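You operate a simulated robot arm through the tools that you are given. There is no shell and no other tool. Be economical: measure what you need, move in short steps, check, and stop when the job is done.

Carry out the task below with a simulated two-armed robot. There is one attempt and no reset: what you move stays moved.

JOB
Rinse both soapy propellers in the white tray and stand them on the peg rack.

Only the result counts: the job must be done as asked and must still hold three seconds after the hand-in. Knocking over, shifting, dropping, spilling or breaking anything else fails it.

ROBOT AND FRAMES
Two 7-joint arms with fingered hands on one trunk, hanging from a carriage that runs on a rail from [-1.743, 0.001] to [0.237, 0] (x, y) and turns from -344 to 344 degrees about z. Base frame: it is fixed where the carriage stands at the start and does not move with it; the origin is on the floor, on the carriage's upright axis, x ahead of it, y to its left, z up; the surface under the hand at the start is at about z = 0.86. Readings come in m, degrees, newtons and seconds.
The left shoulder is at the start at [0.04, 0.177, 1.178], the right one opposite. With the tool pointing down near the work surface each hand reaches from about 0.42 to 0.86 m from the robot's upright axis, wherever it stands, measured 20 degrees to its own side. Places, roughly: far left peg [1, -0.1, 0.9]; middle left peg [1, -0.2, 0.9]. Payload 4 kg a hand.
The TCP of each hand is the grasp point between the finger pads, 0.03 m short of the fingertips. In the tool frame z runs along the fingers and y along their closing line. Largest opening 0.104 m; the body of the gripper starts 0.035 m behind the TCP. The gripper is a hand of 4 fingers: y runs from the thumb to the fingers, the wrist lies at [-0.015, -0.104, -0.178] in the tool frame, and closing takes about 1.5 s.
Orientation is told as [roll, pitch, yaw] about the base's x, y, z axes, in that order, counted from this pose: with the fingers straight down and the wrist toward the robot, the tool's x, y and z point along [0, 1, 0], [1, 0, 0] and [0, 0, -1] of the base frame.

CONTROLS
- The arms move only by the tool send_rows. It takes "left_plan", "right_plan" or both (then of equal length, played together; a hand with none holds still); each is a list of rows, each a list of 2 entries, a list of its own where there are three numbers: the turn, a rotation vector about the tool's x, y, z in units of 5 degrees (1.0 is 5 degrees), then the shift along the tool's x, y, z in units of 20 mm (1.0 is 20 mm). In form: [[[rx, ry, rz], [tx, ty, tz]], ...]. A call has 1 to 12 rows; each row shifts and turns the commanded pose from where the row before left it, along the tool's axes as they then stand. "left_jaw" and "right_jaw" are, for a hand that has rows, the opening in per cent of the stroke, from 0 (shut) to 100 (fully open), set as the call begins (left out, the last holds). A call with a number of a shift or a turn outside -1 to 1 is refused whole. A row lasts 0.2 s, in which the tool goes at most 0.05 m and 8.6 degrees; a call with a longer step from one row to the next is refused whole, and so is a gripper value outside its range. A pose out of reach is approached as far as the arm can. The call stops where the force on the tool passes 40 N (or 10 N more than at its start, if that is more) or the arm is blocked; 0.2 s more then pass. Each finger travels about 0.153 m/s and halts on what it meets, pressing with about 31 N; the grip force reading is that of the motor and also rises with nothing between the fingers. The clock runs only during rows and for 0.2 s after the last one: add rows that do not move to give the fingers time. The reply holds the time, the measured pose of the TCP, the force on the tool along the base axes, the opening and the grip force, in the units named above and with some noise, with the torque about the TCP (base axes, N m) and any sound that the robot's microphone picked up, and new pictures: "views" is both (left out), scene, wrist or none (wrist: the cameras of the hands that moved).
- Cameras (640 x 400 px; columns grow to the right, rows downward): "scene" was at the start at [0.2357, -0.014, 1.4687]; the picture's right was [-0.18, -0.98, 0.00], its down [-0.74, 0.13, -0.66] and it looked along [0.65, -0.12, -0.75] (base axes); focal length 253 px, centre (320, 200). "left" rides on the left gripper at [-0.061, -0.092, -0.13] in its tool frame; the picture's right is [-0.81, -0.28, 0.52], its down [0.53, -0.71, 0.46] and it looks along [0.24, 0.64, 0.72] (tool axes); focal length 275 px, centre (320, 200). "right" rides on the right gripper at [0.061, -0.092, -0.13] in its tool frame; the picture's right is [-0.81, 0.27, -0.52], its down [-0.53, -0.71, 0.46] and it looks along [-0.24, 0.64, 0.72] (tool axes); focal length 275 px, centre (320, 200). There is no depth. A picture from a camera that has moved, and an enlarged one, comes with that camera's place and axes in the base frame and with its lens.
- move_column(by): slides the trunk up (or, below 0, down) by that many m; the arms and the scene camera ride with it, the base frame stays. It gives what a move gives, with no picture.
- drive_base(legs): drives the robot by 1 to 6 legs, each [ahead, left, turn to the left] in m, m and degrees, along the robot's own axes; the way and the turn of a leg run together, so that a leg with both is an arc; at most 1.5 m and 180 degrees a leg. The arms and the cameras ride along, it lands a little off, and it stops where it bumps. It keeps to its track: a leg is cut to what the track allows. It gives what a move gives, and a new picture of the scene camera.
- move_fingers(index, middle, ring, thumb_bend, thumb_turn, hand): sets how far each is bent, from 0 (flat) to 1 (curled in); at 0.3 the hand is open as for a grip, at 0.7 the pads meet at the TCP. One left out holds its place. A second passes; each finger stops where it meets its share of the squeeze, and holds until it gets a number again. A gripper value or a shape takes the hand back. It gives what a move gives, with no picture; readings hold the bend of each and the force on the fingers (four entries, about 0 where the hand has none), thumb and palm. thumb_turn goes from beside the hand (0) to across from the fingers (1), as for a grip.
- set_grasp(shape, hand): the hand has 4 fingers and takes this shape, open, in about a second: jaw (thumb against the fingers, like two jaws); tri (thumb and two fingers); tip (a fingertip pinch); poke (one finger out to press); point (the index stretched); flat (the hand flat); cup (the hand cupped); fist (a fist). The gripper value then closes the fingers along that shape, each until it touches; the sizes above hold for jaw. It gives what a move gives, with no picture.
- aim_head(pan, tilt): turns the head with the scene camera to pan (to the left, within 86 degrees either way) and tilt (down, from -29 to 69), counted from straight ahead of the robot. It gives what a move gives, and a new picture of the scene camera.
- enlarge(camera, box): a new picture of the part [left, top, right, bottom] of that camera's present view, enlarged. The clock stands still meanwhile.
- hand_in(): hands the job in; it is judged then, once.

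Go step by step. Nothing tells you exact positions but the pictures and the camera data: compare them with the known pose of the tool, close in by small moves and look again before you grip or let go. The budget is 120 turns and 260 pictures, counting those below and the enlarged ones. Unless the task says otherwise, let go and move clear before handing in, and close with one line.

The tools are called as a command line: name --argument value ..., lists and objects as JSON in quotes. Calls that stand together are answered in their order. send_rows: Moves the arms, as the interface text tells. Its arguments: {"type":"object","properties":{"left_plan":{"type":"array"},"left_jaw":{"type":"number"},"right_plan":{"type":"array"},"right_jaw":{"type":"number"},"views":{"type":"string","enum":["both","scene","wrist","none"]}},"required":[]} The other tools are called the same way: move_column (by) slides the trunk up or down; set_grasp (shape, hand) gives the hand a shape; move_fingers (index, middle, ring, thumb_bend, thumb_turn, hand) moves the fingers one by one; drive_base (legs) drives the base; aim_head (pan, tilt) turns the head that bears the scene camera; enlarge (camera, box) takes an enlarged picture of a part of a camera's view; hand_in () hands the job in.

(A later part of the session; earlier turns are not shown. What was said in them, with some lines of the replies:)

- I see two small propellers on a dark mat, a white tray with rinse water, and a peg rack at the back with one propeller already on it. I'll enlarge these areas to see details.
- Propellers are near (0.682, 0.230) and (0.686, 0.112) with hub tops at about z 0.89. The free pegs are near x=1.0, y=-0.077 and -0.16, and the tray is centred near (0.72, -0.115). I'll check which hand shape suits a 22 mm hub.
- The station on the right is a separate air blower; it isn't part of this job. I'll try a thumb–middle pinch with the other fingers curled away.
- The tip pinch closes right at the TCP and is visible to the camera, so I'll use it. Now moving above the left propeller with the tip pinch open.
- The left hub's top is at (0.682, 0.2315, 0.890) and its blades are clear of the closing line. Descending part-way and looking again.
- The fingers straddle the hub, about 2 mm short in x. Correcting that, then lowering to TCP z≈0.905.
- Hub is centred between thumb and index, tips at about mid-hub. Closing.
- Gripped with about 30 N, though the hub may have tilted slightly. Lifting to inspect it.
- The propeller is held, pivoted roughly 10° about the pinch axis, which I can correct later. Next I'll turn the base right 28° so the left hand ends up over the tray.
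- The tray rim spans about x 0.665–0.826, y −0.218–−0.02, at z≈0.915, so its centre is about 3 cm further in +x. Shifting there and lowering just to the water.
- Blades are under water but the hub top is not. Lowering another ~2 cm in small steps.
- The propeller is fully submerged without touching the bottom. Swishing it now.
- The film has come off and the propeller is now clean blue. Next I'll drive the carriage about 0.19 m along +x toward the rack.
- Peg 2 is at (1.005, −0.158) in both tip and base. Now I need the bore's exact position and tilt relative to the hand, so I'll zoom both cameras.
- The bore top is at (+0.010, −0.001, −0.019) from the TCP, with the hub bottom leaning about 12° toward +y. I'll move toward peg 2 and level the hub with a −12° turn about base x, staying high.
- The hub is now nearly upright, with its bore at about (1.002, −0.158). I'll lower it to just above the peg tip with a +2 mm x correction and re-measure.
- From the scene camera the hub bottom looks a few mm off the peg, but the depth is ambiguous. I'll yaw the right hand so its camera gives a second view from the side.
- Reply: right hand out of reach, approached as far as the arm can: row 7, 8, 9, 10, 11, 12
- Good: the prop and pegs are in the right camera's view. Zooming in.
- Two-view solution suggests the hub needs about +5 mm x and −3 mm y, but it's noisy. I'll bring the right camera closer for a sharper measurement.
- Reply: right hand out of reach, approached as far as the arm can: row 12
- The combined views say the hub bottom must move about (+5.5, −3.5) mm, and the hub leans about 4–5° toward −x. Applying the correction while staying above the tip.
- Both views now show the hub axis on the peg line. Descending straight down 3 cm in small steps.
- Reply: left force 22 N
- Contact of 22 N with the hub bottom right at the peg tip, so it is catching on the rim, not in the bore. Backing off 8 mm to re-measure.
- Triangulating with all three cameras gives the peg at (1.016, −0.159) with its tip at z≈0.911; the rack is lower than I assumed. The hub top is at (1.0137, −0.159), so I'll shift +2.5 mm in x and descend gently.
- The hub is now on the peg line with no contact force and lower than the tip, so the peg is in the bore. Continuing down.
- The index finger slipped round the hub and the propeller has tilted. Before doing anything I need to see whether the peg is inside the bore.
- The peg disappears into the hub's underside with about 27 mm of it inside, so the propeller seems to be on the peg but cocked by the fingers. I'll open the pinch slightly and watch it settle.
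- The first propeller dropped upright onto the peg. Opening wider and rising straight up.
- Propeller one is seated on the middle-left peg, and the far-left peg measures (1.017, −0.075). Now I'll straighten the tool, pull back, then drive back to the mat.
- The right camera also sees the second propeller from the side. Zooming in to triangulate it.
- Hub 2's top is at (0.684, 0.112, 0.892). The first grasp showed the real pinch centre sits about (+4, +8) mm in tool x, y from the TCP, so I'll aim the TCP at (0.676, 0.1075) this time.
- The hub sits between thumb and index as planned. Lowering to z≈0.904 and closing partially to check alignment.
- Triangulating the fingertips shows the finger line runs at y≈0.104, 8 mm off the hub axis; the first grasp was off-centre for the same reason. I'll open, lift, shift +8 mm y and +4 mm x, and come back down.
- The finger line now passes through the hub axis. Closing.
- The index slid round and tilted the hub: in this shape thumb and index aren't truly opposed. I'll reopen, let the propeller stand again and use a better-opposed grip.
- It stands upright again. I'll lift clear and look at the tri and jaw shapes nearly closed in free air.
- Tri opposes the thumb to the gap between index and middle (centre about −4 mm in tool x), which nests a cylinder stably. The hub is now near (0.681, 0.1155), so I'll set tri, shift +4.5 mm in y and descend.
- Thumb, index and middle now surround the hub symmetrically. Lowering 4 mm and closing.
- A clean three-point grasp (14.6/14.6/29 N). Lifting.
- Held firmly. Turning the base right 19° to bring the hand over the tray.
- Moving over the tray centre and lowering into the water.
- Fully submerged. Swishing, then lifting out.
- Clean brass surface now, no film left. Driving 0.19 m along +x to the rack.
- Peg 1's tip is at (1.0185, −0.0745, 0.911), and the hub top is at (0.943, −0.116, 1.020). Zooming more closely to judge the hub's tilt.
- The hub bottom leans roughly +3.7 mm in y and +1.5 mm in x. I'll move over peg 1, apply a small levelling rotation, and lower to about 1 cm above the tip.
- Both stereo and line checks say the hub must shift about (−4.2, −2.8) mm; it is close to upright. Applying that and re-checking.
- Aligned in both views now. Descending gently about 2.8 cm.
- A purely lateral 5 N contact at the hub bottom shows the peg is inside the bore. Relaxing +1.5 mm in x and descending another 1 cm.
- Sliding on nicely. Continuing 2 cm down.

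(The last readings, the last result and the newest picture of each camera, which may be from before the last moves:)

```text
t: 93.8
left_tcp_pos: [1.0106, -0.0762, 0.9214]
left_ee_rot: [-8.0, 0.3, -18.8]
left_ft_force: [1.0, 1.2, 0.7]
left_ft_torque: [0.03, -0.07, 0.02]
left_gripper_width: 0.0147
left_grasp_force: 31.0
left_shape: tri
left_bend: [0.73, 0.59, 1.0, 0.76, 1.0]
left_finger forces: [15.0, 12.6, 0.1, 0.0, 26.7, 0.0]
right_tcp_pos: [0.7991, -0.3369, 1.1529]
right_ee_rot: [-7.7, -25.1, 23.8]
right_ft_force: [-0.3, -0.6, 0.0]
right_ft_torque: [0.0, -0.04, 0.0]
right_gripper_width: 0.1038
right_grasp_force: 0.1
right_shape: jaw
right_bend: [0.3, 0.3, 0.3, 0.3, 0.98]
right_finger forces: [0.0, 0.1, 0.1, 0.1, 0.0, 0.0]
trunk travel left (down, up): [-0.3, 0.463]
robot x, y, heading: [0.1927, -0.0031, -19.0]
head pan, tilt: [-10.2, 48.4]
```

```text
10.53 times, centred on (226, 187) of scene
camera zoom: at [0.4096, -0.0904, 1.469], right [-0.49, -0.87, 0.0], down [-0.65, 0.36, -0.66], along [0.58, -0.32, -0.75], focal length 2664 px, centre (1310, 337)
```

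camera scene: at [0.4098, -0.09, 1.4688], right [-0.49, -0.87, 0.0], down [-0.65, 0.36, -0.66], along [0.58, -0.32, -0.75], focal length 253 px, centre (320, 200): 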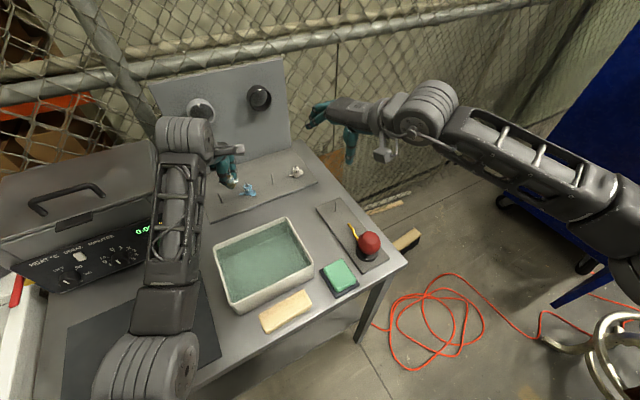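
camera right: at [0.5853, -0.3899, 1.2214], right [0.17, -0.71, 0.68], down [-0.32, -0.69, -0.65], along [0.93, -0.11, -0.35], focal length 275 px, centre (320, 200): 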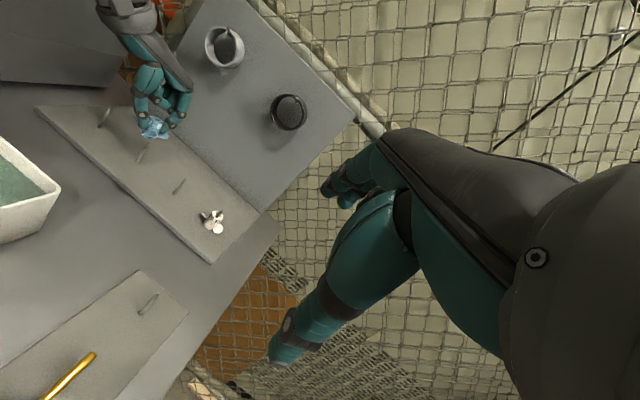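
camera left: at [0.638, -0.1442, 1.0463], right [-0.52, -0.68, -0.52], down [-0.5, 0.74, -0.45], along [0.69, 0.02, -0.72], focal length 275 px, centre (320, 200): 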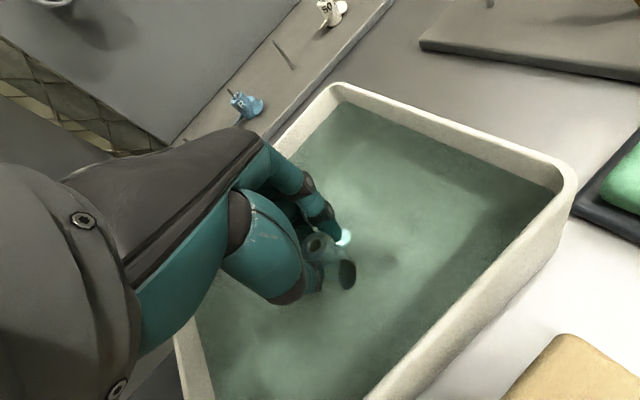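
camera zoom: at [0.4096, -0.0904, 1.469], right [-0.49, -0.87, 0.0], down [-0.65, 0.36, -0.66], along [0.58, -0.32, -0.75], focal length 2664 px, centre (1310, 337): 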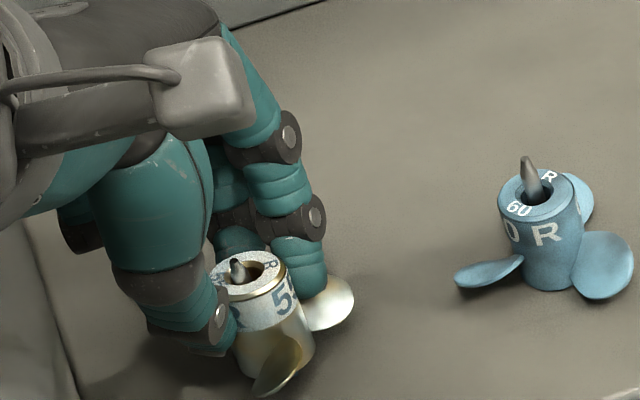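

The peg tip now pokes out through the hub. Opening slowly to let it drop the last few millimetres, then rising.

send_rows --left_plan '[[[0, 0, 0], [0, 0, 0]], [[0, 0, 0], [0, 0, 0]], [[0, 0, 0], [0, 0, 0]], [[0, 0, 0], [0, 0, 0]]]' --left_jaw 35 --views "none"

send_rows --left_plan '[[[0, 0, 0], [0, 0, 0]], [[0, 0, 0], [0, 0, 0]], [[0, 0, 0], [0, 0, 0]]]' --left_jaw 60 --views "none"

enlarge --camera "right" --box '[126, 132, 196, 202]'

enlarge --camera "scene" --box '[206, 168, 266, 216]'

```text
t: 94.8
left_tcp_pos: [1.0087, -0.0764, 0.9191]
left_ee_rot: [-8.1, 0.5, -19.0]
left_ft_force: [-0.1, 0.7, 0.7]
left_ft_torque: [-0.01, 0.0, -0.01]
left_gripper_width: 0.0362
left_grasp_force: 0.0
left_shape: tri
left_bend: [0.74, 0.51, 0.99, 0.73, 1.0]
left_finger forces: [0.1, 0.0, 0.0, 0.1, 0.0, 0.1]
right_tcp_pos: [0.7994, -0.3374, 1.1524]
right_ee_rot: [-7.7, -24.9, 23.9]
right_ft_force: [0.0, -0.2, 0.0]
right_ft_torque: [0.0, 0.03, -0.01]
right_gripper_width: 0.1041
right_grasp_force: 0.1
right_shape: jaw
right_bend: [0.3, 0.3, 0.3, 0.3, 0.98]
right_finger forces: [0.0, 0.1, 0.1, 0.0, 0.0, 0.0]
trunk travel left (down, up): [-0.3, 0.463]
robot x, y, heading: [0.1905, -0.0029, -19.1]
head pan, tilt: [-10.2, 48.4]
```

```text
t: 95.6
left_tcp_pos: [1.0083, -0.0771, 0.9193]
left_ee_rot: [-8.0, 0.5, -18.8]
left_ft_force: [0.6, 0.1, -0.3]
left_ft_torque: [0.0, 0.0, -0.02]
left_gripper_width: 0.0619
left_grasp_force: 0.1
left_shape: tri
left_bend: [0.74, 0.41, 0.99, 0.65, 1.0]
left_finger forces: [0.0, 0.1, 0.0, 0.0, 0.0, 0.1]
right_tcp_pos: [0.7988, -0.3385, 1.1531]
right_ee_rot: [-7.7, -25.1, 23.8]
right_ft_force: [0.0, 0.2, 0.0]
right_ft_torque: [-0.01, 0.0, -0.01]
right_gripper_width: 0.1038
right_grasp_force: 0.0
right_shape: jaw
right_bend: [0.3, 0.3, 0.3, 0.3, 0.98]
right_finger forces: [0.0, 0.0, 0.0, 0.0, 0.0, 0.0]
trunk travel left (down, up): [-0.3, 0.463]
robot x, y, heading: [0.1901, 0.003, -18.7]
head pan, tilt: [-10.2, 48.4]
```

```text
5.71 times, centred on (161, 167) of right
camera zoom: at [0.6458, -0.3212, 1.2222], right [0.28, -0.68, 0.68], down [-0.21, -0.73, -0.65], along [0.94, 0.04, -0.35], focal length 1573 px, centre (1229, 389)
```

zoom: 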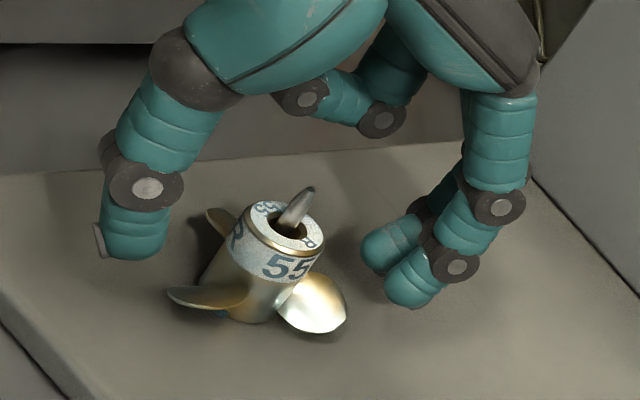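

```text
8.33 times, centred on (236, 192) of scene
camera zoom: at [0.4096, -0.0912, 1.4689], right [-0.49, -0.87, 0.0], down [-0.65, 0.36, -0.67], along [0.58, -0.32, -0.75], focal length 2109 px, centre (1020, 267)
```

zoom: 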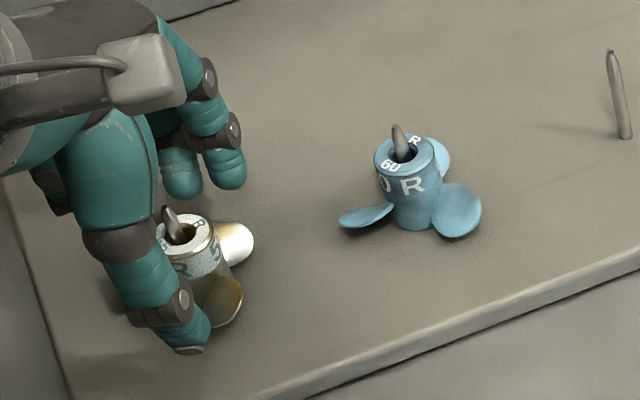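

Both are seated upright. Rising straight up and backing away for a final check.

send_rows --left_plan '[[[0, 0, 0], [-0.06, -0.003, -0.44]], [[0, 0, 0], [-0.122, -0.007, -0.892]], [[0, 0, 0], [-0.122, -0.007, -0.892]], [[0, 0, 0], [-0.122, -0.007, -0.892]], [[0, 0, 0], [-0.122, -0.007, -0.892]], [[0, 0, 0], [-0.122, -0.007, -0.892]], [[0, 0, 0], [-0.122, -0.007, -0.892]], [[0, 0, 0], [0, -0.9, 0]], [[0, 0, 0], [0, -0.9, 0]], [[0, 0, 0], [0, -0.9, 0]], [[0, 0, 0], [0, -0.9, 0]], [[0, 0, 0], [0, 0, 0]]]' --views "scene"

enlarge --camera "right" --box '[90, 120, 290, 330]'

enlarge --camera "left" --box '[300, 0, 640, 240]'

```text
t: 98.2
left_tcp_pos: [0.9418, -0.0519, 1.0345]
left_ee_rot: [-8.0, 0.5, -18.9]
left_ft_force: [-0.2, -0.8, 0.0]
left_ft_torque: [-0.02, -0.04, -0.06]
left_gripper_width: 0.0622
left_grasp_force: 0.1
left_shape: tri
left_bend: [0.74, 0.41, 0.99, 0.65, 1.0]
left_finger forces: [0.1, 0.0, 0.0, 0.0, 0.0, 0.0]
right_tcp_pos: [0.7986, -0.3365, 1.1519]
right_ee_rot: [-7.7, -25.1, 23.8]
right_ft_force: [0.6, -0.2, -0.2]
right_ft_torque: [0.01, 0.02, -0.01]
right_gripper_width: 0.104
right_grasp_force: 0.1
right_shape: jaw
right_bend: [0.3, 0.3, 0.3, 0.3, 0.98]
right_finger forces: [0.1, 0.0, 0.1, 0.0, 0.0, 0.0]
trunk travel left (down, up): [-0.3, 0.463]
robot x, y, heading: [0.1913, -0.0028, -18.8]
head pan, tilt: [-10.2, 48.4]
camera scene: at [0.4096, -0.09, 1.4688], right [-0.49, -0.87, 0.0], down [-0.65, 0.36, -0.66], along [0.58, -0.32, -0.75], focal length 253 px, centre (320, 200)
```

scene: 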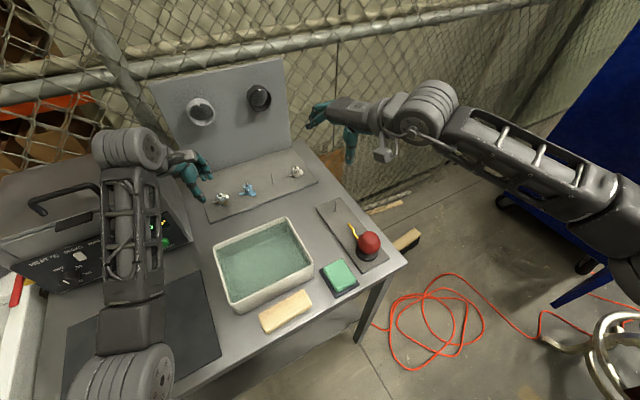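

```text
1.90 times, centred on (190, 225) of right
camera zoom: at [0.6458, -0.3196, 1.2217], right [0.28, -0.68, 0.68], down [-0.21, -0.73, -0.65], along [0.94, 0.04, -0.35], focal length 524 px, centre (568, 152)
```

zoom: 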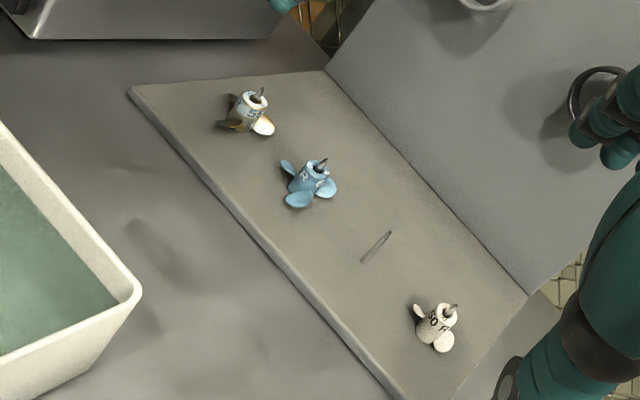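

```text
1.67 times, centred on (470, 120) of left
camera zoom: at [0.8413, -0.0617, 1.1727], right [-0.55, -0.74, -0.4], down [-0.53, 0.67, -0.52], along [0.65, -0.07, -0.76], focal length 459 px, centre (70, 333)
```

zoom: 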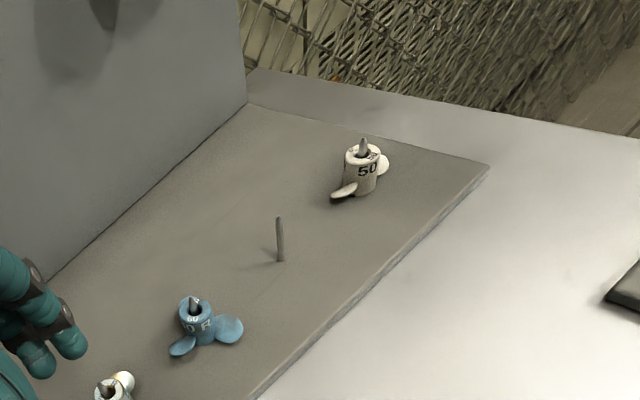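

Both rinsed propellers stand upright on the two left pegs, nothing else has moved, and the hands are clear. Handing in.

hand_in

```text
The job is handed in.
```

Both soapy propellers were rinsed in the white tray and are standing upright on the two left pegs of the rack; the job is handed in.
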